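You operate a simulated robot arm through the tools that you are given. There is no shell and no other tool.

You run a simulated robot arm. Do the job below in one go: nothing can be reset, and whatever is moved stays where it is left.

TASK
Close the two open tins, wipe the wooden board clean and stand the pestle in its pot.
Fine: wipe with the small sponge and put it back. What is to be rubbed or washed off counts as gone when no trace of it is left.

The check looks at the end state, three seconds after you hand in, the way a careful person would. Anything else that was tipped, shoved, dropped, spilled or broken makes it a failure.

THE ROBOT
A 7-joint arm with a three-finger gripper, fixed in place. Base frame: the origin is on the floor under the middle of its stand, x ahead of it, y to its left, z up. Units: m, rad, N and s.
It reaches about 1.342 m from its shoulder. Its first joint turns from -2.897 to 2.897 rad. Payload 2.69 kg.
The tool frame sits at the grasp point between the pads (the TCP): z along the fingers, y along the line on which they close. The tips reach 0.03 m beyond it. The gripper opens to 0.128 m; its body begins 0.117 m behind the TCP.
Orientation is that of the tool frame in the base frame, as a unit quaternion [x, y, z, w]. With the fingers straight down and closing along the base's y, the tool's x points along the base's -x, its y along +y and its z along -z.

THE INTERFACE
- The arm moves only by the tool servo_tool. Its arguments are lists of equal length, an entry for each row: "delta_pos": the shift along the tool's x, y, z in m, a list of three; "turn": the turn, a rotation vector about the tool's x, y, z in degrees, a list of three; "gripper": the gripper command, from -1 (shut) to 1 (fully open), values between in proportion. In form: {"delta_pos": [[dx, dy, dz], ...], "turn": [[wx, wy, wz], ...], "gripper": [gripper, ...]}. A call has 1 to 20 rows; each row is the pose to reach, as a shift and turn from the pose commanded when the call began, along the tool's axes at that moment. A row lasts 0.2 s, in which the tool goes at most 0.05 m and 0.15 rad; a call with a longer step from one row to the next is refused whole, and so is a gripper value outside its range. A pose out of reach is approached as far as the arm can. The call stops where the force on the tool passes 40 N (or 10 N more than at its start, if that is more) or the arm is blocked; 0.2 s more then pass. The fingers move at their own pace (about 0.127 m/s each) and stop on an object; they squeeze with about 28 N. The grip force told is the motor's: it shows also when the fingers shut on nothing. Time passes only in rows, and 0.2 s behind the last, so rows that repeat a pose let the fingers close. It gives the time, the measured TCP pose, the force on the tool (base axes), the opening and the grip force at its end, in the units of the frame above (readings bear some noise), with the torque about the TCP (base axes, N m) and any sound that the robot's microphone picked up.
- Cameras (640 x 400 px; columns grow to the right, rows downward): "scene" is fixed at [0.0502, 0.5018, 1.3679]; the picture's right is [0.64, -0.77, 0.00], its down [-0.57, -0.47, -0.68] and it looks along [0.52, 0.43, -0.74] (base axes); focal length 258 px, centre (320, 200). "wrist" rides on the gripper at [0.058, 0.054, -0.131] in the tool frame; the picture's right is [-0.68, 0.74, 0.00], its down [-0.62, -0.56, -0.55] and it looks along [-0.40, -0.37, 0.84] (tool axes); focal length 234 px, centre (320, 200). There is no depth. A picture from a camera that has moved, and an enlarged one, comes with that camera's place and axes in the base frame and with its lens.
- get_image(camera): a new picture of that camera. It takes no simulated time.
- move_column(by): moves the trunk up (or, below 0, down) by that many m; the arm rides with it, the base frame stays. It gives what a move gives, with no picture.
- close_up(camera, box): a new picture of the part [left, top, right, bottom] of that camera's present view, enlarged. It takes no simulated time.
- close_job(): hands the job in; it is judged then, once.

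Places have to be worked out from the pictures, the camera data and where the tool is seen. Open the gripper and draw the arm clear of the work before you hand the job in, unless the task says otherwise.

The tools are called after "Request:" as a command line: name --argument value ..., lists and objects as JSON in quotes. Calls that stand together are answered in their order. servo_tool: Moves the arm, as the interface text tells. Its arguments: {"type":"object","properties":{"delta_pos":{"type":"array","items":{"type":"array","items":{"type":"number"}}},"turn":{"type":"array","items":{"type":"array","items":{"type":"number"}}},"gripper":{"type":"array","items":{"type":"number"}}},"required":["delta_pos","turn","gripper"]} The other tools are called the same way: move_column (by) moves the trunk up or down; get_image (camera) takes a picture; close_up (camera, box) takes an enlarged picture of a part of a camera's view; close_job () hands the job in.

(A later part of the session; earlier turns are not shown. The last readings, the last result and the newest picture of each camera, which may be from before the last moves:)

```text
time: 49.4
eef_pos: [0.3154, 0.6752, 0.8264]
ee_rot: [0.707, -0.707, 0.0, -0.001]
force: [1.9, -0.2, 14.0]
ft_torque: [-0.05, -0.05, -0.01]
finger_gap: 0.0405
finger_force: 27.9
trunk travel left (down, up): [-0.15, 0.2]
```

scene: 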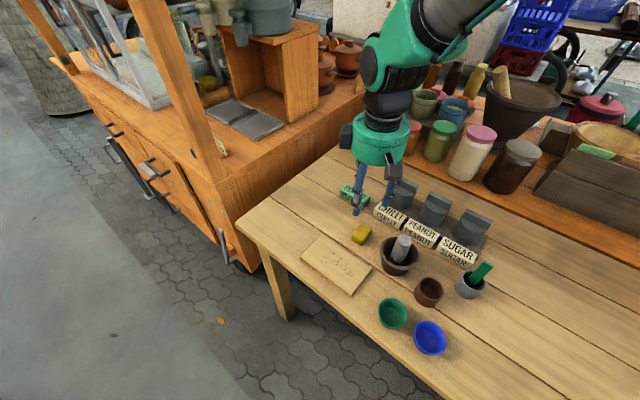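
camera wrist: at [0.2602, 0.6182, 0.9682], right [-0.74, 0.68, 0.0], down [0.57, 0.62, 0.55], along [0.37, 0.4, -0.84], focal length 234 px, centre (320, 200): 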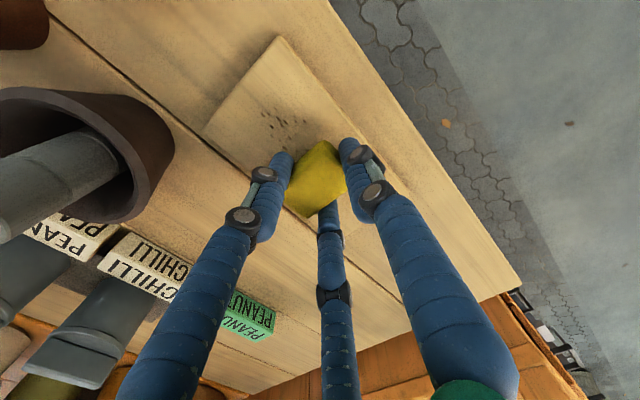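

Contact at TCP z≈0.825 (14 N now). I ease up 0.7 mm and try a short stroke to see how the board and stain respond.

Request:
servo_tool --delta_pos '[[0, 0, -0.0007], [0.01, 0, -0.0007], [0.02, 0, -0.0007], [0.03, 0, -0.0007]]' --turn '[[0, 0, 0], [0, 0, 0], [0, 0, 0], [0, 0, 0]]' --gripper '[-1, -1, -1, -1]'

Request:
close_up --camera "scene" --box '[300, 220, 390, 290]'

Request:
close_up --camera "wrist" --box '[200, 30, 420, 200]'

```text
time: 50.4
eef_pos: [0.3149, 0.6432, 0.8266]
ee_rot: [0.707, -0.707, 0.0, 0.0]
force: [0.7, 5.7, 18.3]
ft_torque: [0.21, -0.14, 0.02]
finger_gap: 0.0407
finger_force: 28.4
trunk travel left (down, up): [-0.15, 0.2]
```

```text
5.71 times, centred on (345, 255) of scene
camera zoom: at [0.0502, 0.5018, 1.3679], right [0.64, -0.77, 0.0], down [-0.57, -0.47, -0.68], along [0.52, 0.43, -0.74], focal length 1472 px, centre (177, -114)
```

zoom: 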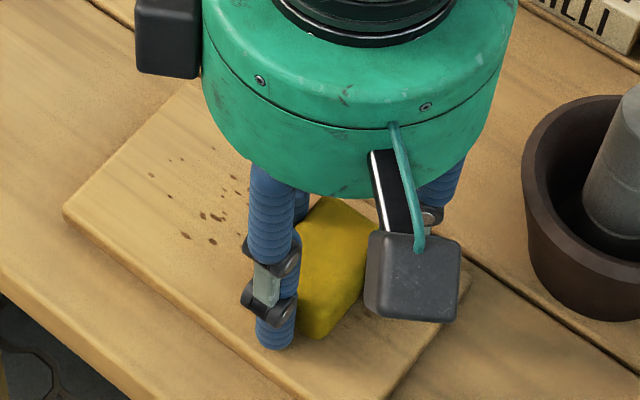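

```text
2.35 times, centred on (310, 115) of wrist
camera zoom: at [0.2608, 0.5866, 0.9556], right [-0.74, 0.68, 0.0], down [0.56, 0.62, 0.55], along [0.37, 0.4, -0.84], focal length 551 px, centre (344, 400)
```

zoom: 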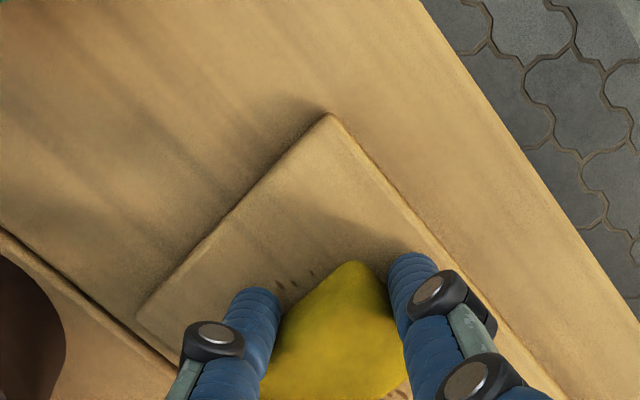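

Spots under the stroke vanish and the board has not moved. I continue with the middle pass: to the near end, then back to the far end, slightly lighter.

Request:
servo_tool --delta_pos '[[0.015, 0, -0.0006], [0.0326, 0, -0.0006], [0.0326, 0, -0.0006], [0.015, 0, -0.0006], [-0.003, 0, -0.0006], [-0.021, 0, -0.0006], [-0.039, 0, -0.0006], [-0.057, 0, -0.0006], [-0.075, 0, -0.0006], [-0.09, 0, -0.0006], [-0.0974, 0, -0.0006]]' --turn '[[0, 0, 0], [0, 0, 0], [0, 0, 0], [0, 0, 0], [0, 0, 0], [0, 0, 0], [0, 0, 0], [0, 0, 0], [0, 0, 0], [0, 0, 0], [0, 0, 0]]' --gripper '[-1, -1, -1, -1, -1, -1, -1, -1, -1, -1, -1]'

Request:
close_up --camera "scene" --box '[300, 220, 390, 290]'

```text
time: 52.8
eef_pos: [0.3134, 0.7421, 0.8264]
ee_rot: [0.708, -0.707, 0.001, 0.001]
force: [-0.1, -0.2, 0.1]
ft_torque: [-0.01, -0.03, 0.01]
finger_gap: 0.0406
finger_force: 28.4
trunk travel left (down, up): [-0.15, 0.2]
```

```text
5.71 times, centred on (345, 255) of scene
camera zoom: at [0.0502, 0.5018, 1.3679], right [0.64, -0.77, 0.0], down [-0.57, -0.47, -0.68], along [0.52, 0.43, -0.74], focal length 1472 px, centre (177, -114)
```

zoom: 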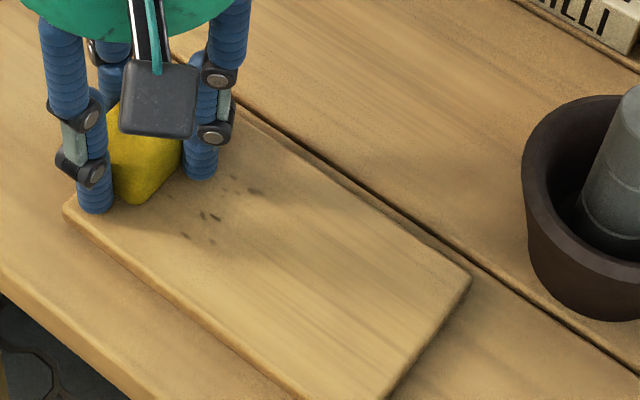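

Most spots are gone but contact was lost toward the far end. I press 1.2 mm lower and sweep back there.

Request:
servo_tool --delta_pos '[[0, 0, 0.0012], [0, 0, 0.0014], [0.016, 0, 0.0014], [0.032, 0, 0.0013], [0.048, 0, 0.0012]]' --turn '[[0, 0, 0], [0, 0, 0], [0, 0, 0], [0, 0, 0], [0, 0, 0]]' --gripper '[-1, -1, -1, -1, -1]'

Request:
close_up --camera "scene" --box '[300, 220, 390, 290]'

```text
time: 54.0
eef_pos: [0.314, 0.6951, 0.8252]
ee_rot: [0.708, -0.706, 0.0, 0.0]
force: [-0.3, -0.8, 11.7]
ft_torque: [-0.04, -0.11, -0.02]
finger_gap: 0.0404
finger_force: 28.0
trunk travel left (down, up): [-0.15, 0.2]
```

```text
5.71 times, centred on (345, 255) of scene
camera zoom: at [0.0502, 0.5018, 1.3679], right [0.64, -0.77, 0.0], down [-0.57, -0.47, -0.68], along [0.52, 0.43, -0.74], focal length 1472 px, centre (177, -114)
```

zoom: 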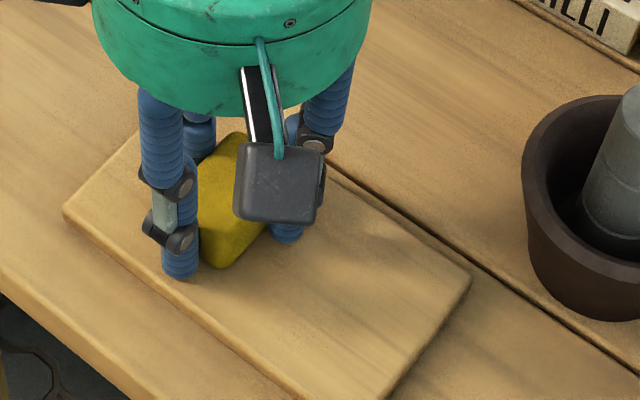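

Contact is good (11.7 N). I finish this pass and do the pass on the far-x side of the board.

Request:
servo_tool --delta_pos '[[0.018, 0, -0.0002], [0.036, 0, -0.0005], [0.054, 0, -0.0007], [0.07, 0, -0.0009], [0.082, 0, -0.001], [0.082, -0.011, -0.001], [0.082, -0.022, -0.001], [0.066, -0.022, -0.0009], [0.05, -0.022, -0.0007], [0.034, -0.022, -0.0005], [0.018, -0.022, -0.0002], [0.002, -0.022, 0], [-0.014, -0.022, 0.0002], [-0.03, -0.022, 0.0004], [-0.048, -0.022, 0.0005]]' --turn '[[0, 0, 0], [0, 0, 0], [0, 0, 0], [0, 0, 0], [0, 0, 0], [0, 0, 0], [0, 0, 0], [0, 0, 0], [0, 0, 0], [0, 0, 0], [0, 0, 0], [0, 0, 0], [0, 0, 0], [0, 0, 0], [0, 0, 0]]' --gripper '[-1, -1, -1, -1, -1, -1, -1, -1, -1, -1, -1, -1, -1, -1, -1]'

Request:
close_up --camera "scene" --box '[300, 220, 390, 290]'

```text
time: 57.2
eef_pos: [0.3364, 0.7427, 0.8238]
ee_rot: [0.707, -0.707, 0.0, 0.0]
force: [-0.6, -1.8, 9.5]
ft_torque: [-0.09, -0.02, -0.04]
finger_gap: 0.0401
finger_force: 27.8
trunk travel left (down, up): [-0.15, 0.2]
```

```text
5.71 times, centred on (345, 255) of scene
camera zoom: at [0.0502, 0.5018, 1.3679], right [0.64, -0.77, 0.0], down [-0.57, -0.47, -0.68], along [0.52, 0.43, -0.74], focal length 1472 px, centre (177, -114)
```

zoom: 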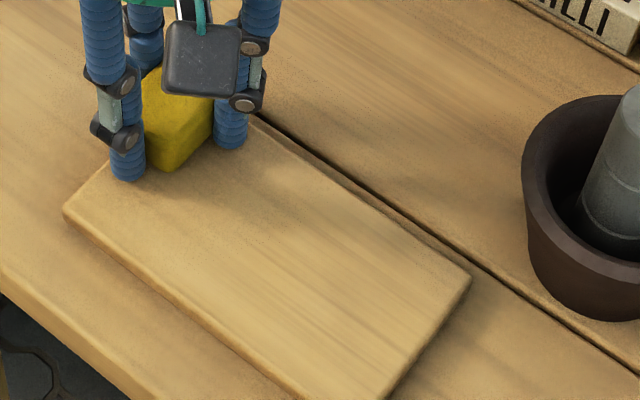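

The board looks clean; I also do the near-x pass for completeness, then lift and inspect.

Request:
servo_tool --delta_pos '[[0, 0.015, 0], [0, 0.03, 0], [0, 0.044, 0], [0.018, 0.044, -0.0002], [0.036, 0.044, -0.0004], [0.054, 0.044, -0.0006], [0.072, 0.044, -0.0008], [0.09, 0.044, -0.001], [0.108, 0.044, -0.0012], [0.122, 0.044, -0.0014], [0.13, 0.044, -0.0015], [0.13, 0.044, -0.012], [0.13, 0.03, -0.04], [0.12, 0.0, -0.07], [0.09, -0.03, -0.07], [0.08, -0.06, -0.07], [0.0745, -0.0865, -0.07], [0.0745, -0.0865, -0.07]]' --turn '[[0, 0, 0], [0, 0, 0], [0, 0, 0], [0, 0, 0], [0, 0, 0], [0, 0, 0], [0, 0, 0], [0, 0, 0], [0, 0, 0], [0, 0, 0], [0, 0, 0], [0, 0, 0], [0, 0, 0], [0, 0, 0], [0, 0, 0], [0, 0, 0], [0, 0, 0], [0, 0, 0]]' --gripper '[-1, -1, -1, -1, -1, -1, -1, -1, -1, -1, -1, -1, -1, -1, -1, -1, -1, -1]'

Request:
close_up --camera "scene" --box '[300, 220, 390, 300]'

Request:
get_image --camera "wrist"

Request:
close_up --camera "wrist" --box '[290, 0, 500, 140]'

```text
time: 61.0
eef_pos: [0.4211, 0.6683, 0.8924]
ee_rot: [0.707, -0.707, 0.0, 0.0]
force: [0.7, 0.2, -0.1]
ft_torque: [0.01, 0.0, 0.02]
finger_gap: 0.0407
finger_force: 28.0
trunk travel left (down, up): [-0.15, 0.2]
```

```text
5.00 times, centred on (345, 260) of scene
camera zoom: at [0.0502, 0.5018, 1.3679], right [0.64, -0.77, 0.0], down [-0.57, -0.47, -0.68], along [0.52, 0.43, -0.74], focal length 1288 px, centre (195, -100)
```

zoom: 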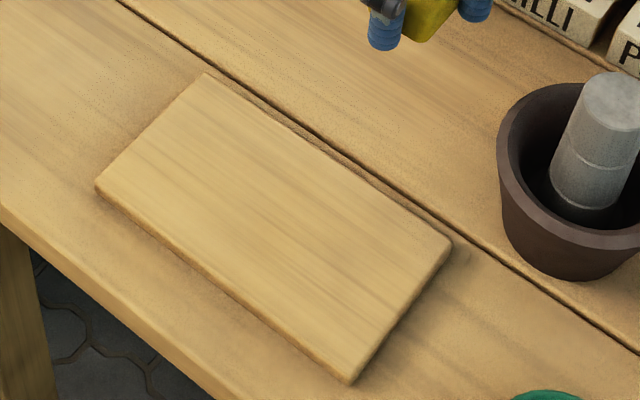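

```text
taken
camera wrist: at [0.3679, 0.6095, 1.0231], right [-0.74, 0.68, 0.0], down [0.57, 0.62, 0.55], along [0.37, 0.4, -0.84], focal length 234 px, centre (320, 200)
```

wrist: 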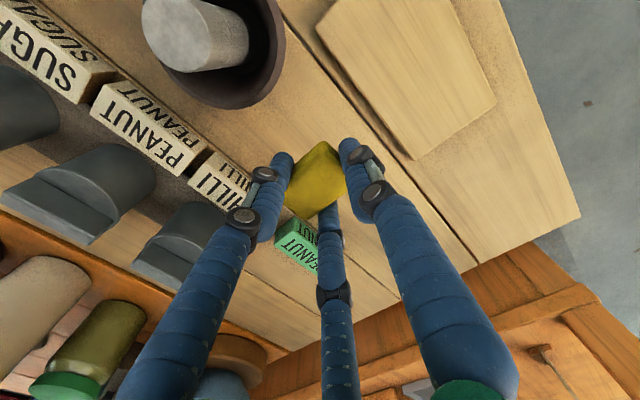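

```text
2.86 times, centred on (395, 70) of wrist
camera zoom: at [0.3679, 0.6095, 1.0231], right [-0.74, 0.68, 0.0], down [0.57, 0.62, 0.55], along [0.37, 0.4, -0.84], focal length 669 px, centre (106, 571)
```

zoom: 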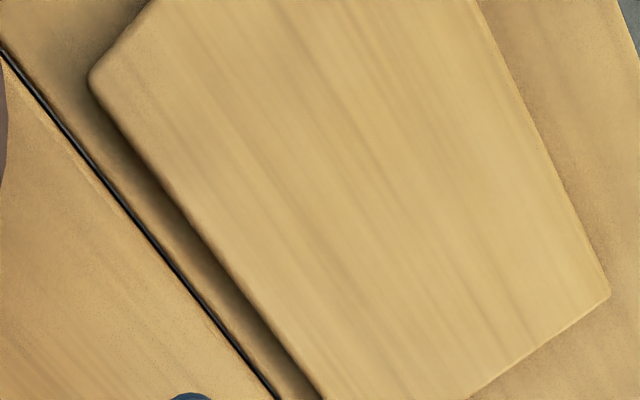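

The board is clean and has not moved. I put the sponge back: lower over its original spot in steps.

Request:
servo_tool --delta_pos '[[-0.0008, -0.0014, 0.02], [-0.0008, -0.0014, 0.04], [-0.0008, -0.0014, 0.055], [-0.0008, -0.0014, 0.065], [-0.0008, -0.0014, 0.073], [-0.0008, -0.0014, 0.075], [-0.0008, -0.0014, 0.075]]' --turn '[[0, 0, 0], [0, 0, 0], [0, 0, 0], [0, 0, 0], [0, 0, 0], [0, 0, 0], [0, 0, 0]]' --gripper '[-1, -1, -1, -1, -1, -1, -1]'

Request:
close_up --camera "scene" --box '[330, 200, 420, 260]'

Request:
close_up --camera "wrist" --box '[240, 110, 400, 220]'

```text
time: 62.6
eef_pos: [0.4237, 0.6701, 0.8185]
ee_rot: [0.707, -0.707, 0.001, 0.0]
force: [0.0, -0.1, -0.3]
ft_torque: [-0.01, 0.0, 0.05]
finger_gap: 0.0404
finger_force: 27.5
trunk travel left (down, up): [-0.15, 0.2]
```

```text
6.67 times, centred on (375, 230) of scene
camera zoom: at [0.0502, 0.5018, 1.3679], right [0.64, -0.77, 0.0], down [-0.57, -0.47, -0.68], along [0.52, 0.43, -0.74], focal length 1718 px, centre (-47, 0)
```

zoom: 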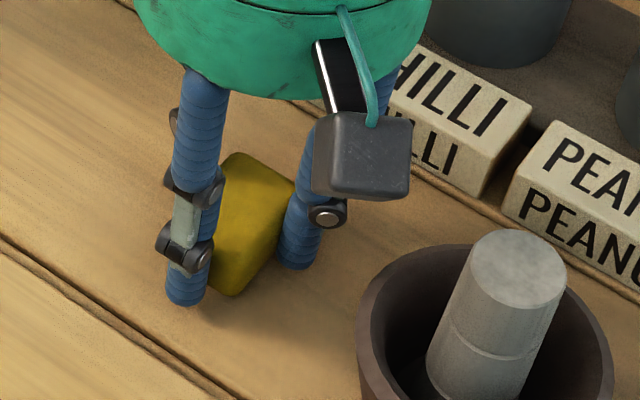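

```text
3.64 times, centred on (320, 165) of wrist
camera zoom: at [0.3706, 0.6111, 0.9488], right [-0.74, 0.68, 0.0], down [0.57, 0.62, 0.55], along [0.37, 0.4, -0.84], focal length 852 px, centre (320, 327)
```

zoom: 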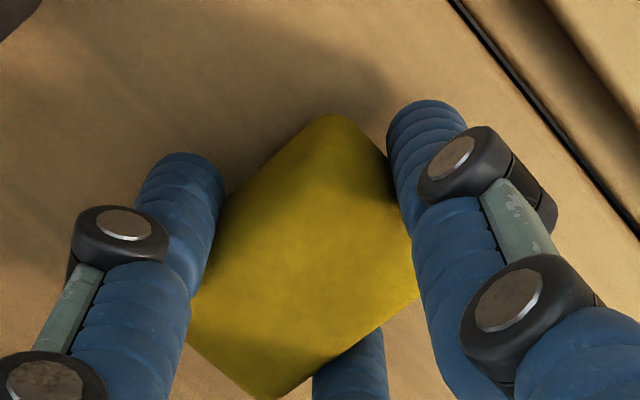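

About 4 mm above the table. I fine-adjust and lower until it touches.

Request:
servo_tool --delta_pos '[[0.0008, 0.001, 0.001], [0.0008, 0.001, 0.002], [0.0008, 0.001, 0.003], [0.0008, 0.001, 0.004]]' --turn '[[0, 0, 0], [0, 0, 0], [0, 0, 0], [0, 0, 0]]' --gripper '[-1, -1, -1, -1]'

Request:
close_up --camera "scene" --box '[330, 200, 420, 260]'

```text
time: 63.6
eef_pos: [0.4217, 0.6696, 0.8142]
ee_rot: [0.707, -0.707, 0.0, -0.001]
force: [0.1, -0.4, 0.9]
ft_torque: [0.0, -0.01, 0.01]
finger_gap: 0.0404
finger_force: 27.9
trunk travel left (down, up): [-0.15, 0.2]
```

```text
6.67 times, centred on (375, 230) of scene
camera zoom: at [0.0502, 0.5018, 1.3679], right [0.64, -0.77, 0.0], down [-0.57, -0.47, -0.68], along [0.52, 0.43, -0.74], focal length 1718 px, centre (-47, 0)
```

zoom: 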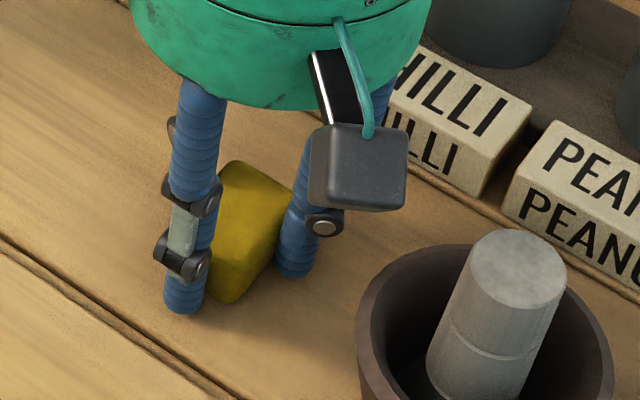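

One more millimetre or so to confirm table contact before releasing.

Request:
servo_tool --delta_pos '[[0, 0, 0.001], [0, 0, 0.001]]' --turn '[[0, 0, 0], [0, 0, 0]]' --gripper '[-1, -1]'

```text
time: 64.2
eef_pos: [0.4232, 0.6692, 0.8134]
ee_rot: [0.707, -0.707, 0.0, 0.0]
force: [0.2, 0.3, -0.6]
ft_torque: [0.04, -0.01, 0.01]
finger_gap: 0.0405
finger_force: 27.8
trunk travel left (down, up): [-0.15, 0.2]
```

Still no contact force; one more millimetre.

Request:
servo_tool --delta_pos '[[0, 0, 0.001], [0, 0, 0.001]]' --turn '[[0, 0, 0], [0, 0, 0]]' --gripper '[-1, -1]'

Request:
close_up --camera "scene" --box '[330, 200, 420, 260]'

```text
time: 64.8
eef_pos: [0.4244, 0.6684, 0.814]
ee_rot: [-0.707, 0.707, 0.0, 0.0]
force: [0.4, -0.3, 1.1]
ft_torque: [-0.03, 0.0, -0.01]
finger_gap: 0.0408
finger_force: 27.4
trunk travel left (down, up): [-0.15, 0.2]
```

```text
6.67 times, centred on (375, 230) of scene
camera zoom: at [0.0502, 0.5018, 1.3679], right [0.64, -0.77, 0.0], down [-0.57, -0.47, -0.68], along [0.52, 0.43, -0.74], focal length 1718 px, centre (-47, 0)
```

zoom: 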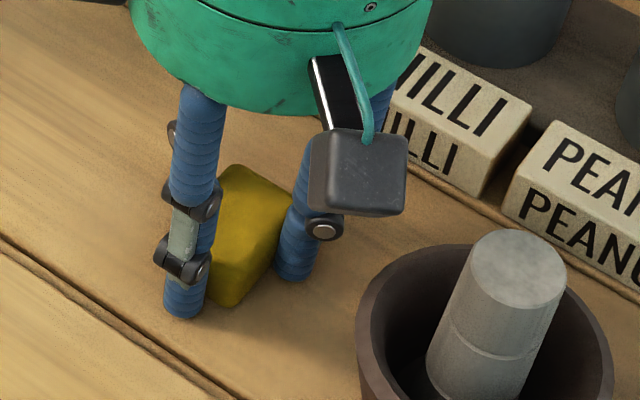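

This matches the view at the original grasp, so the sponge is on the table. I release and rise.

Request:
servo_tool --delta_pos '[[0, 0, 0], [0, 0, 0], [0, 0, 0], [0, 0, -0.01], [0, 0, -0.03], [0, 0, -0.06], [0, 0, -0.1], [0, 0, -0.13], [0, 0, -0.13]]' --turn '[[0, 0, 0], [0, 0, 0], [0, 0, 0], [0, 0, 0], [0, 0, 0], [0, 0, 0], [0, 0, 0], [0, 0, 0], [0, 0, 0]]' --gripper '[-0.2, 0.1, 0.1, 0.1, 0.1, 0.1, 0.1, 0.1, 0.1]'

Request:
get_image --camera "wrist"

Request:
close_up --camera "scene" --box '[340, 215, 384, 250]'

```text
time: 66.8
eef_pos: [0.4243, 0.6688, 0.9435]
ee_rot: [-0.707, 0.707, 0.0, 0.0]
force: [-1.2, -0.8, 0.6]
ft_torque: [0.06, 0.01, 0.01]
finger_gap: 0.0702
finger_force: 0.0
trunk travel left (down, up): [-0.15, 0.2]
```

```text
taken
camera wrist: at [0.37, 0.6109, 1.0742], right [-0.74, 0.68, 0.0], down [0.57, 0.62, 0.55], along [0.37, 0.4, -0.84], focal length 234 px, centre (320, 200)
```

wrist: 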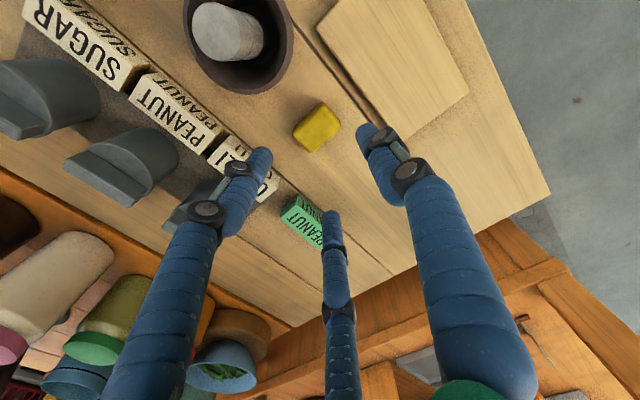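

```text
11.43 times, centred on (362, 232) of scene
camera zoom: at [0.0502, 0.5018, 1.3679], right [0.64, -0.77, 0.0], down [-0.57, -0.47, -0.68], along [0.52, 0.43, -0.74], focal length 2944 px, centre (-160, -171)
```

zoom: 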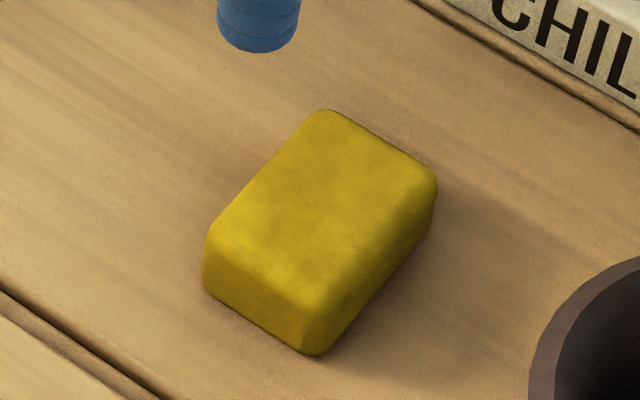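

The sponge is back in its place and upright. Next the pestle: I move above it (≈(0.410, 0.559)) with tips clear of its top and look.

Request:
servo_tool --delta_pos '[[0.02, 0.003, -0.01], [0.045, 0.006, -0.01], [0.07, 0.009, -0.01], [0.095, 0.012, -0.01], [0.11, 0.014, -0.01], [0.11, 0.014, -0.01]]' --turn '[[0, 0, 0], [0, 0, 0], [0, 0, 0], [0, 0, 0], [0, 0, 0], [0, 0, 0]]' --gripper '[0.1, 0.1, 0.1, 0.1, 0.1, 0.1]'

Request:
get_image --camera "wrist"

Request:
close_up --camera "wrist" --box '[240, 90, 400, 220]'

Request:
close_up --camera "scene" --box '[340, 170, 480, 290]'

```text
time: 68.2
eef_pos: [0.4099, 0.5582, 0.953]
ee_rot: [-0.707, 0.707, 0.0, 0.0]
force: [-0.4, 0.4, 0.1]
ft_torque: [0.0, -0.01, 0.0]
finger_gap: 0.0707
finger_force: 0.1
trunk travel left (down, up): [-0.15, 0.2]
```

```text
taken
camera wrist: at [0.356, 0.5007, 1.083], right [-0.74, 0.68, 0.0], down [0.57, 0.62, 0.55], along [0.37, 0.4, -0.84], focal length 234 px, centre (320, 200)
```

wrist: 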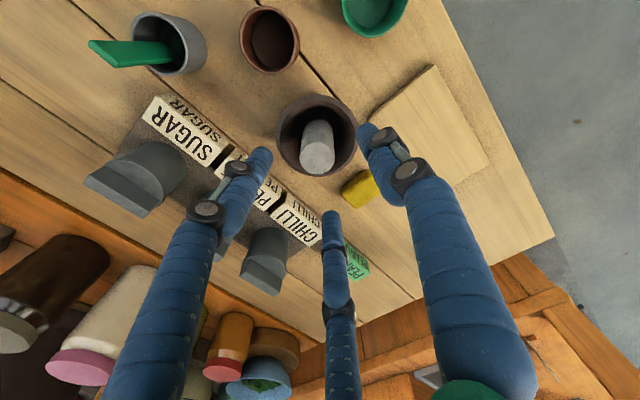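

```text
3.08 times, centred on (320, 155) of wrist
camera zoom: at [0.356, 0.5007, 1.083], right [-0.74, 0.68, 0.0], down [0.57, 0.62, 0.55], along [0.37, 0.4, -0.84], focal length 720 px, centre (320, 338)
```

zoom: 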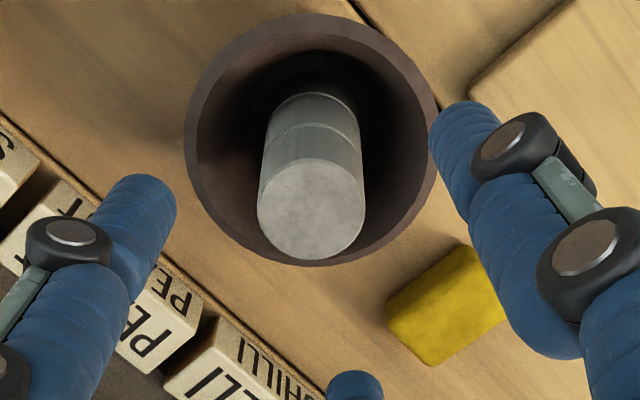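

```text
3.33 times, centred on (410, 230) of scene
camera zoom: at [0.0502, 0.5018, 1.3679], right [0.64, -0.77, 0.0], down [-0.57, -0.47, -0.68], along [0.52, 0.43, -0.74], focal length 859 px, centre (20, 100)
```

zoom: 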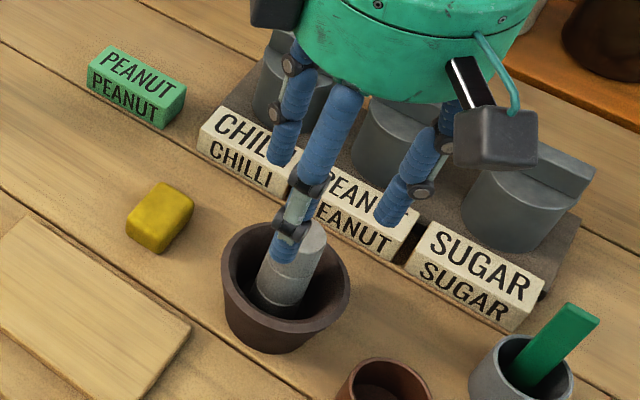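

The pestle is nearly centred between the fingers. I shift 2 mm in x, lower to z≈0.88 (tips above the mortar rim), and close on it.

Request:
servo_tool --delta_pos '[[0, -0.002, 0.015], [0, -0.002, 0.03], [0, -0.002, 0.045], [0, -0.002, 0.06], [0, -0.002, 0.071], [0, -0.002, 0.071]]' --turn '[[0, 0, 0], [0, 0, 0], [0, 0, 0], [0, 0, 0], [0, 0, 0], [0, 0, 0]]' --gripper '[0.1, 0.1, 0.1, 0.1, 0.1, 0.1]'

Request:
get_image --camera "wrist"

Request:
close_up --camera "scene" --box '[340, 190, 480, 290]'

```text
time: 69.6
eef_pos: [0.4121, 0.5567, 0.8822]
ee_rot: [-0.707, 0.707, 0.0, 0.0]
force: [0.2, 0.3, 0.0]
ft_torque: [-0.02, 0.01, 0.02]
finger_gap: 0.0705
finger_force: 0.0
trunk travel left (down, up): [-0.15, 0.2]
```

```text
taken
camera wrist: at [0.3577, 0.4999, 1.0118], right [-0.74, 0.68, 0.0], down [0.57, 0.62, 0.55], along [0.37, 0.4, -0.84], focal length 234 px, centre (320, 200)
```

wrist: 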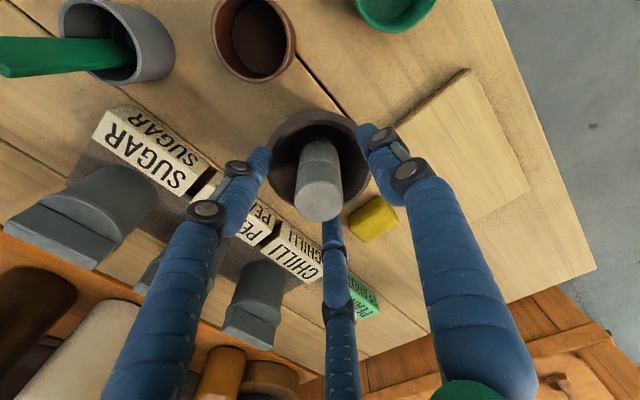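

```text
4.00 times, centred on (410, 240) of scene
camera zoom: at [0.0502, 0.5018, 1.3679], right [0.64, -0.77, 0.0], down [-0.57, -0.47, -0.68], along [0.52, 0.43, -0.74], focal length 1031 px, centre (-40, 40)
```

zoom: 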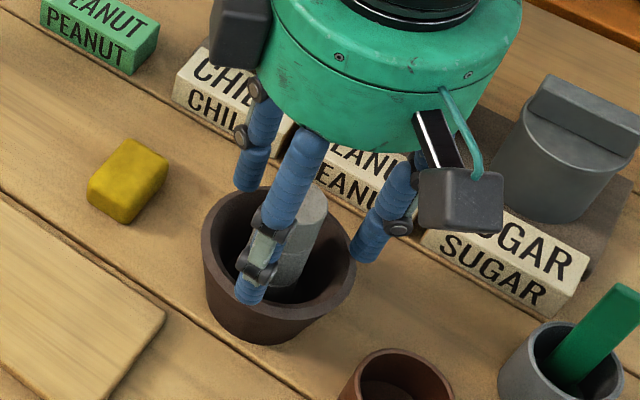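

The fingers surround the pestle above the rim. I close on it.

Request:
servo_tool --delta_pos '[[0, 0, 0], [0, 0, 0], [0, 0, 0], [0, 0, 0]]' --turn '[[0, 0, 0], [0, 0, 0], [0, 0, 0], [0, 0, 0]]' --gripper '[-0.3, -0.8, -1, -1]'

Request:
get_image --camera "wrist"

Request:
close_up --camera "scene" --box '[340, 190, 480, 290]'

```text
time: 70.6
eef_pos: [0.4123, 0.5573, 0.8816]
ee_rot: [0.707, -0.707, 0.0, 0.0]
force: [-0.2, -0.9, 0.4]
ft_torque: [0.0, 0.0, 0.02]
finger_gap: 0.031
finger_force: 27.9
trunk travel left (down, up): [-0.15, 0.2]
```

```text
taken
camera wrist: at [0.3577, 0.4999, 1.0121], right [-0.74, 0.68, 0.0], down [0.57, 0.62, 0.55], along [0.37, 0.4, -0.84], focal length 234 px, centre (320, 200)
```

wrist: 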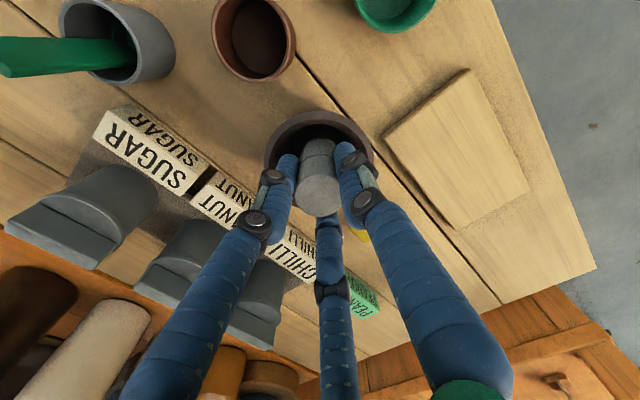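

```text
4.00 times, centred on (410, 240) of scene
camera zoom: at [0.0502, 0.5018, 1.3679], right [0.64, -0.77, 0.0], down [-0.57, -0.47, -0.68], along [0.52, 0.43, -0.74], focal length 1031 px, centre (-40, 40)
```

zoom: 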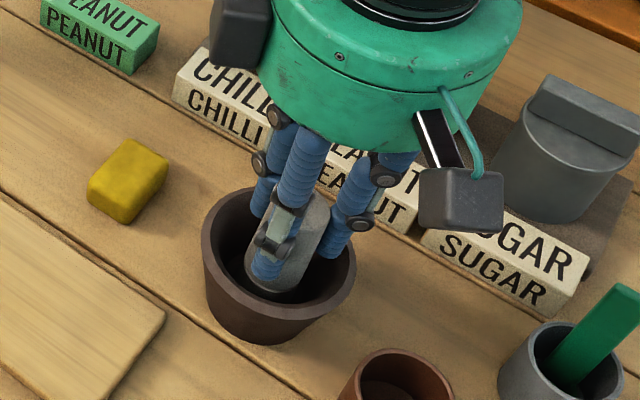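

Held firmly (gap 0.031 = pestle diameter), mortar unmoved. I lift it straight up 10 cm.

Request:
servo_tool --delta_pos '[[0, 0, -0.01], [0, 0, -0.03], [0, 0, -0.05], [0, 0, -0.075], [0, 0, -0.1], [0, 0, -0.1]]' --turn '[[0, 0, 0], [0, 0, 0], [0, 0, 0], [0, 0, 0], [0, 0, 0], [0, 0, 0]]' --gripper '[-1, -1, -1, -1, -1, -1]'

Request:
get_image --camera "wrist"

Request:
close_up --camera "scene" --box '[340, 170, 500, 310]'

```text
time: 72.0
eef_pos: [0.413, 0.5567, 0.9817]
ee_rot: [-0.707, 0.707, 0.0, -0.001]
force: [-0.6, -0.3, -0.6]
ft_torque: [0.03, -0.01, -0.01]
finger_gap: 0.0311
finger_force: 28.0
trunk travel left (down, up): [-0.15, 0.2]
```

```text
taken
camera wrist: at [0.3578, 0.4989, 1.1117], right [-0.74, 0.68, 0.0], down [0.56, 0.62, 0.55], along [0.37, 0.4, -0.84], focal length 234 px, centre (320, 200)
```

wrist: 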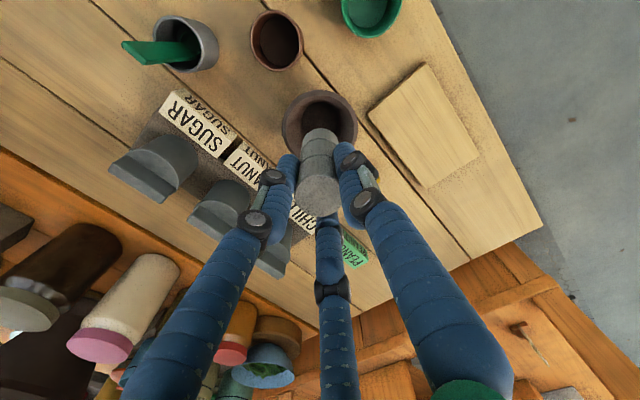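

```text
2.86 times, centred on (420, 240) of scene
camera zoom: at [0.0502, 0.5018, 1.3679], right [0.64, -0.77, 0.0], down [-0.57, -0.47, -0.68], along [0.52, 0.43, -0.74], focal length 736 px, centre (34, 86)
```

zoom: 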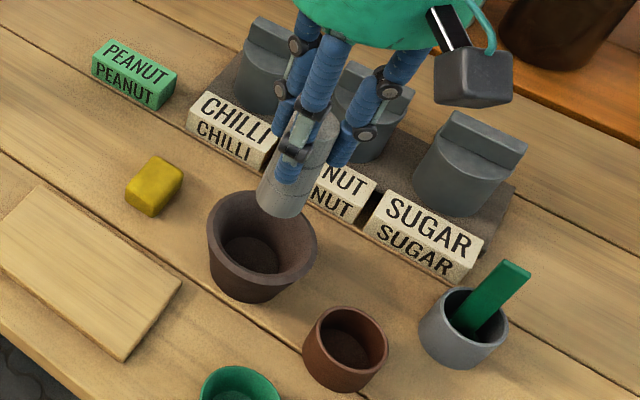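

I refine the brown pot's position from this view.

Request:
close_up --camera "wrist" --box '[230, 0, 330, 80]'

Request:
close_up --camera "scene" --box '[400, 265, 460, 315]'

```text
5.00 times, centred on (280, 40) of wrist
camera zoom: at [0.3578, 0.4989, 1.1117], right [-0.74, 0.68, 0.0], down [0.56, 0.62, 0.55], along [0.37, 0.4, -0.84], focal length 1171 px, centre (520, 1000)
```

zoom: 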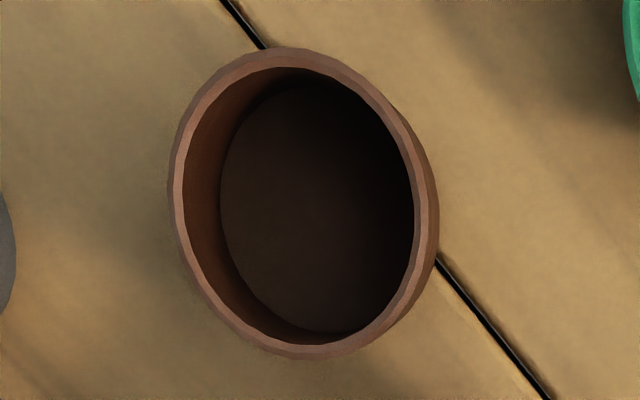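

```text
8.00 times, centred on (430, 290) of scene
camera zoom: at [0.0502, 0.5018, 1.3679], right [0.64, -0.77, 0.0], down [-0.57, -0.47, -0.68], along [0.52, 0.43, -0.74], focal length 2061 px, centre (-560, -520)
```

zoom: 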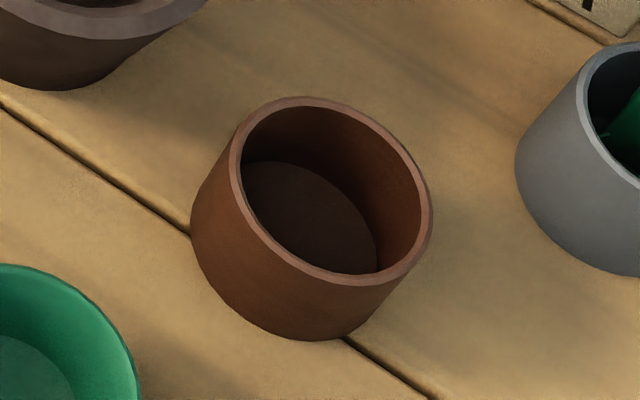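

Brown pot centre ≈(0.387, 0.464), inner diameter ≈0.048. I carry the pestle above it.

Request:
servo_tool --delta_pos '[[0.018, 0.005, 0], [0.037, 0.01, 0], [0.056, 0.015, 0], [0.075, 0.02, 0], [0.0929, 0.0248, 0], [0.0929, 0.0248, 0], [0.0929, 0.0248, 0]]' --turn '[[0, 0, 0], [0, 0, 0], [0, 0, 0], [0, 0, 0], [0, 0, 0], [0, 0, 0], [0, 0, 0]]' --gripper '[-1, -1, -1, -1, -1, -1, -1]'

Request:
close_up --camera "wrist" --box '[240, 60, 400, 220]'

Request:
close_up --camera "scene" --box '[370, 200, 490, 310]'

```text
time: 73.6
eef_pos: [0.3868, 0.4657, 0.9816]
ee_rot: [0.707, -0.707, 0.0, 0.001]
force: [-0.1, -0.2, -0.9]
ft_torque: [0.01, -0.01, -0.03]
finger_gap: 0.031
finger_force: 27.6
trunk travel left (down, up): [-0.15, 0.2]
```

```text
2.50 times, centred on (320, 140) of wrist
camera zoom: at [0.333, 0.4075, 1.1113], right [-0.74, 0.68, 0.0], down [0.57, 0.62, 0.55], along [0.37, 0.4, -0.84], focal length 585 px, centre (320, 350)
```

zoom: 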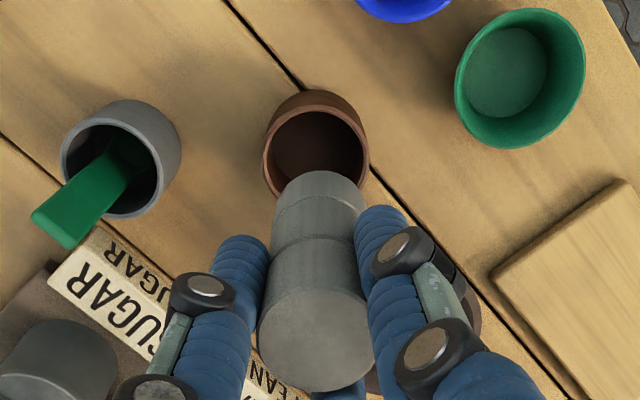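

```text
3.64 times, centred on (430, 255) of scene
camera zoom: at [0.0502, 0.5018, 1.3679], right [0.64, -0.77, 0.0], down [-0.57, -0.47, -0.68], along [0.52, 0.43, -0.74], focal length 937 px, centre (-80, 0)
```

zoom: 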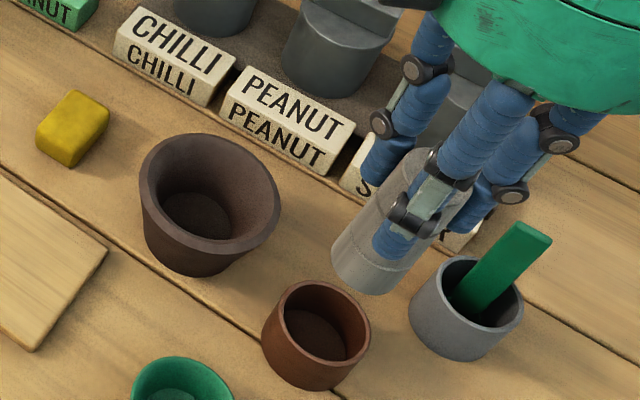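

The pestle hangs vertical on the tool axis. I zoom in further to measure the pot rim under it.

Request:
close_up --camera "wrist" --box '[280, 80, 360, 150]'

Request:
close_up --camera "scene" --box '[410, 240, 470, 310]'

```text
5.71 times, centred on (320, 115) of wrist
camera zoom: at [0.333, 0.4075, 1.1113], right [-0.74, 0.68, 0.0], down [0.57, 0.62, 0.55], along [0.37, 0.4, -0.84], focal length 1338 px, centre (320, 686)
```

zoom: 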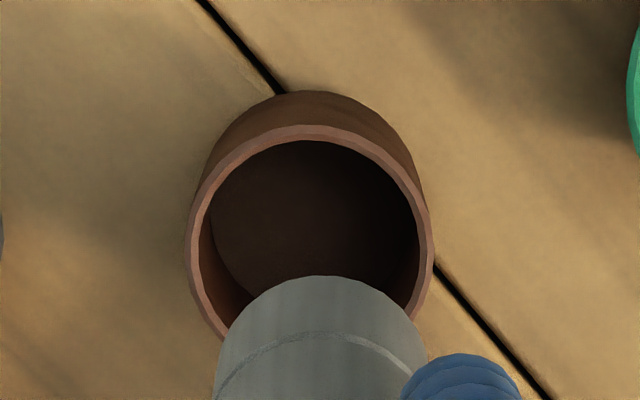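

```text
5.71 times, centred on (440, 275) of scene
camera zoom: at [0.0502, 0.5018, 1.3679], right [0.64, -0.77, 0.0], down [-0.57, -0.47, -0.68], along [0.52, 0.43, -0.74], focal length 1472 px, centre (-366, -229)
```

zoom: 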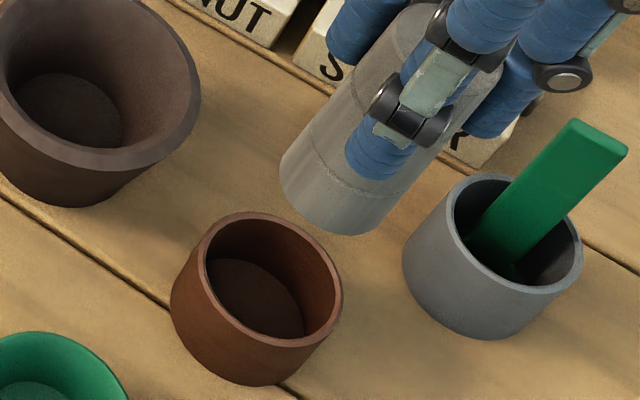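

Pot inner radius ≈23 mm versus pestle 15.5 mm, and it is aligned within about 2 mm; I correct this and lower to just above the rim.

Request:
servo_tool --delta_pos '[[0.001, -0.0015, 0.015], [0.001, -0.0015, 0.03], [0.001, -0.0015, 0.045], [0.001, -0.0015, 0.06], [0.001, -0.0015, 0.06]]' --turn '[[0, 0, 0], [0, 0, 0], [0, 0, 0], [0, 0, 0], [0, 0, 0]]' --gripper '[-1, -1, -1, -1, -1]'

Request:
close_up --camera "wrist" --box '[260, 70, 380, 175]'

Request:
close_up --camera "scene" --box '[400, 230, 480, 310]'

```text
time: 74.8
eef_pos: [0.3887, 0.4641, 0.9209]
ee_rot: [-0.707, 0.708, 0.001, 0.0]
force: [-0.1, 0.0, -0.9]
ft_torque: [0.0, 0.03, -0.01]
finger_gap: 0.0309
finger_force: 27.9
trunk travel left (down, up): [-0.15, 0.2]
```

```text
3.81 times, centred on (320, 122) of wrist
camera zoom: at [0.3343, 0.4055, 1.0516], right [-0.74, 0.68, 0.0], down [0.57, 0.62, 0.55], along [0.37, 0.4, -0.84], focal length 892 px, centre (320, 495)
```

zoom: 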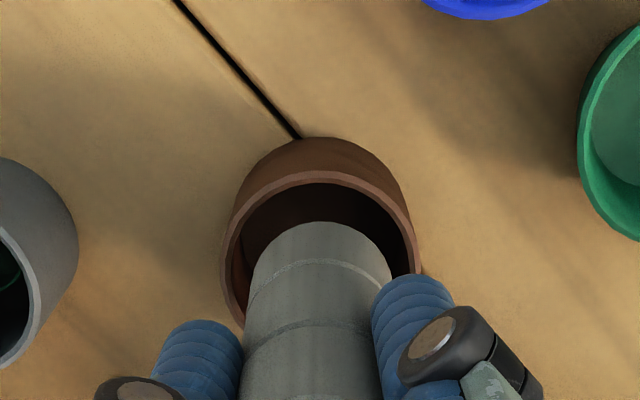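

```text
5.00 times, centred on (440, 270) of scene
camera zoom: at [0.0502, 0.5018, 1.3679], right [0.64, -0.77, 0.0], down [-0.57, -0.47, -0.68], along [0.52, 0.43, -0.74], focal length 1288 px, centre (-280, -150)
```

zoom: 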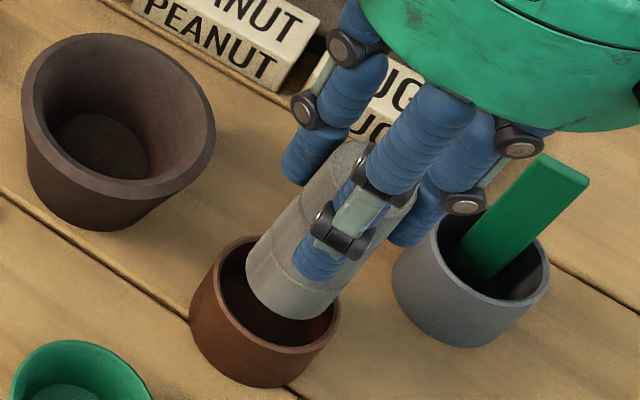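

Well centred. I lower into the pot, slowing near its floor.

Request:
servo_tool --delta_pos '[[0, 0, 0.01], [0, 0, 0.02], [0, 0, 0.03], [0, 0, 0.035], [0, 0, 0.037], [0, 0, 0.037]]' --turn '[[0, 0, 0], [0, 0, 0], [0, 0, 0], [0, 0, 0], [0, 0, 0], [0, 0, 0]]' --gripper '[-1, -1, -1, -1, -1, -1]'

Request:
close_up --camera "wrist" --box '[260, 70, 380, 175]'

Request:
close_up --camera "scene" --box '[400, 230, 480, 310]'

```text
time: 76.2
eef_pos: [0.3882, 0.4634, 0.8849]
ee_rot: [-0.707, 0.707, 0.001, 0.0]
force: [0.0, 0.1, -1.2]
ft_torque: [0.0, 0.01, 0.03]
finger_gap: 0.0312
finger_force: 28.2
trunk travel left (down, up): [-0.15, 0.2]
```

```text
3.81 times, centred on (320, 122) of wrist
camera zoom: at [0.3341, 0.4056, 1.0148], right [-0.74, 0.68, 0.0], down [0.57, 0.62, 0.55], along [0.37, 0.4, -0.84], focal length 892 px, centre (320, 495)
```

zoom: 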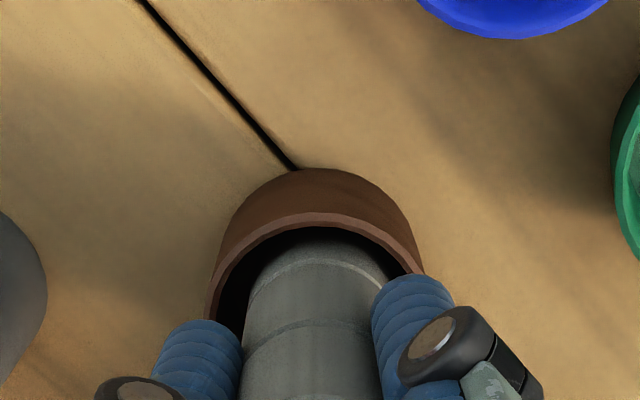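

```text
5.00 times, centred on (440, 270) of scene
camera zoom: at [0.0502, 0.5018, 1.3679], right [0.64, -0.77, 0.0], down [-0.57, -0.47, -0.68], along [0.52, 0.43, -0.74], focal length 1288 px, centre (-280, -150)
```

zoom: 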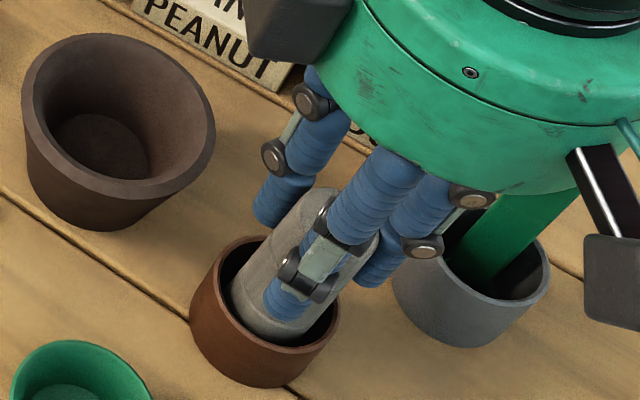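

Inside the pot, no contact yet. I lower in 2 mm then 1 mm steps to find the floor.

Request:
servo_tool --delta_pos '[[0, 0, 0.002], [0, 0, 0.004], [0, 0, 0.006], [0, 0, 0.007]]' --turn '[[0, 0, 0], [0, 0, 0], [0, 0, 0], [0, 0, 0]]' --gripper '[-1, -1, -1, -1]'

Request:
servo_tool --delta_pos '[[0, 0, 0.001], [0, 0, 0.002]]' --turn '[[0, 0, 0], [0, 0, 0]]' --gripper '[-1, -1]'

```text
time: 77.2
eef_pos: [0.388, 0.4639, 0.8775]
ee_rot: [-0.706, 0.708, 0.0, 0.0]
force: [-1.0, -0.3, -1.2]
ft_torque: [-0.02, -0.02, 0.03]
finger_gap: 0.0308
finger_force: 28.2
trunk travel left (down, up): [-0.15, 0.2]
```

```text
time: 77.8
eef_pos: [0.3895, 0.4636, 0.8767]
ee_rot: [0.707, -0.707, 0.0, 0.0]
force: [-0.1, -0.6, 0.4]
ft_torque: [0.04, -0.03, 0.01]
finger_gap: 0.031
finger_force: 28.4
trunk travel left (down, up): [-0.15, 0.2]
```

No floor contact yet; I continue 1 mm at a time.

Request:
servo_tool --delta_pos '[[0, 0, 0.001], [0, 0, 0.002]]' --turn '[[0, 0, 0], [0, 0, 0]]' --gripper '[-1, -1]'

Request:
close_up --camera "scene" --box '[400, 230, 480, 310]'

```text
time: 78.4
eef_pos: [0.3879, 0.464, 0.8736]
ee_rot: [0.707, -0.707, 0.0, 0.0]
force: [-0.8, 0.0, -0.3]
ft_torque: [0.0, 0.03, -0.01]
finger_gap: 0.0309
finger_force: 28.3
trunk travel left (down, up): [-0.15, 0.2]
```

```text
5.00 times, centred on (440, 270) of scene
camera zoom: at [0.0502, 0.5018, 1.3679], right [0.64, -0.77, 0.0], down [-0.57, -0.47, -0.68], along [0.52, 0.43, -0.74], focal length 1288 px, centre (-280, -150)
```

zoom: 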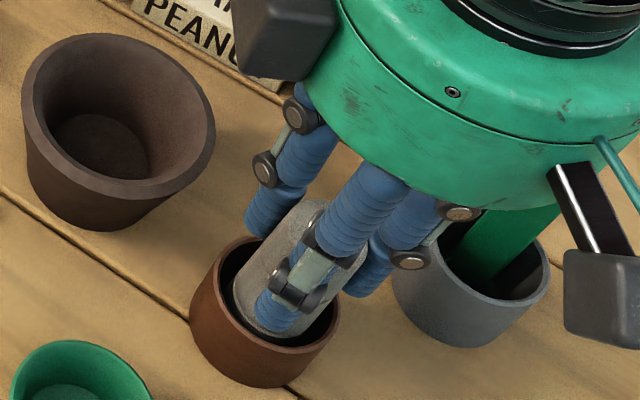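

Request:
servo_tool --delta_pos '[[0, 0, 0.001], [0, 0, 0.002]]' --turn '[[0, 0, 0], [0, 0, 0]]' --gripper '[-1, -1]'

```text
time: 79.0
eef_pos: [0.3903, 0.4633, 0.8708]
ee_rot: [0.707, -0.707, 0.0, 0.0]
force: [-0.8, -0.1, -0.9]
ft_torque: [0.05, -0.01, 0.02]
finger_gap: 0.0308
finger_force: 27.9
trunk travel left (down, up): [-0.15, 0.2]
```

Still free (0.871). I keep stepping down 1 mm at a time.

Request:
servo_tool --delta_pos '[[0, 0, 0.001], [0, 0, 0.001]]' --turn '[[0, 0, 0], [0, 0, 0]]' --gripper '[-1, -1]'

Request:
servo_tool --delta_pos '[[0, 0, 0.001], [0, 0, 0.001]]' --turn '[[0, 0, 0], [0, 0, 0]]' --gripper '[-1, -1]'

```text
time: 79.6
eef_pos: [0.3886, 0.4641, 0.8705]
ee_rot: [0.708, -0.707, 0.0, -0.001]
force: [-0.7, 0.0, -0.3]
ft_torque: [-0.02, 0.03, 0.0]
finger_gap: 0.031
finger_force: 27.7
trunk travel left (down, up): [-0.15, 0.2]
```

```text
time: 80.2
eef_pos: [0.3896, 0.465, 0.8705]
ee_rot: [0.708, -0.706, 0.0, 0.001]
force: [-1.5, -2.2, 5.7]
ft_torque: [-0.22, 0.14, 0.0]
finger_gap: 0.0311
finger_force: 27.6
trunk travel left (down, up): [-0.15, 0.2]
```

Floor contact (5.7 N). I open the fingers partly, let the pestle settle, and check before rising.

Request:
servo_tool --delta_pos '[[0, 0, -0.0006], [0, 0, -0.0006], [0, 0, -0.0006], [0, 0, -0.0006]]' --turn '[[0, 0, 0], [0, 0, 0], [0, 0, 0], [0, 0, 0]]' --gripper '[-1, -0.45, -0.25, -0.2]'

Request:
close_up --camera "scene" --box '[400, 230, 480, 310]'

Request:
close_up --camera "wrist" --box '[240, 70, 400, 240]'

```text
time: 81.2
eef_pos: [0.387, 0.465, 0.871]
ee_rot: [0.707, -0.707, -0.001, -0.001]
force: [1.6, 0.6, -0.3]
ft_torque: [0.0, -0.03, -0.05]
finger_gap: 0.0514
finger_force: 0.1
trunk travel left (down, up): [-0.15, 0.2]
```

```text
5.00 times, centred on (440, 270) of scene
camera zoom: at [0.0502, 0.5018, 1.3679], right [0.64, -0.77, 0.0], down [-0.57, -0.47, -0.68], along [0.52, 0.43, -0.74], focal length 1288 px, centre (-280, -150)
```

zoom: 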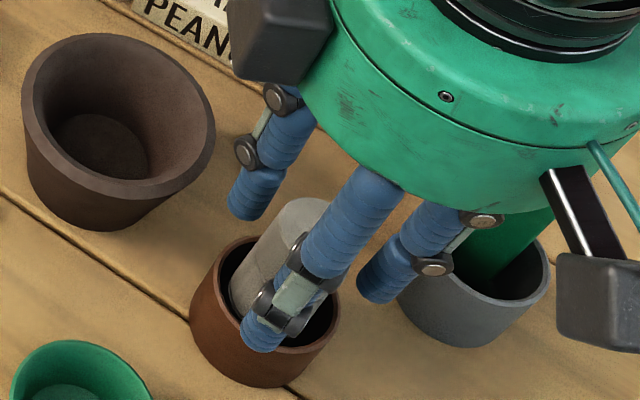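

```text
2.35 times, centred on (320, 155) of wrist
camera zoom: at [0.3344, 0.4067, 1.0006], right [-0.74, 0.68, 0.0], down [0.57, 0.62, 0.55], along [0.37, 0.4, -0.84], focal length 551 px, centre (320, 306)
```

zoom: 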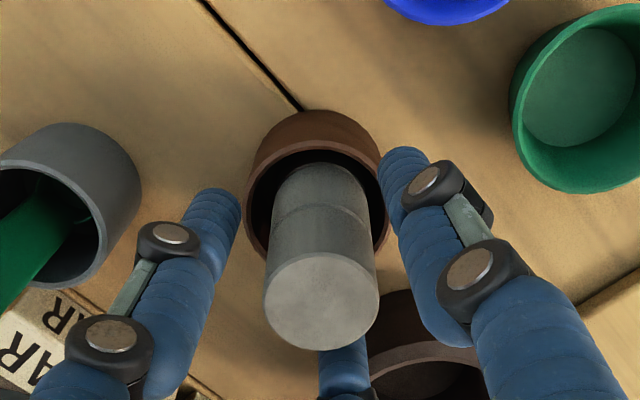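

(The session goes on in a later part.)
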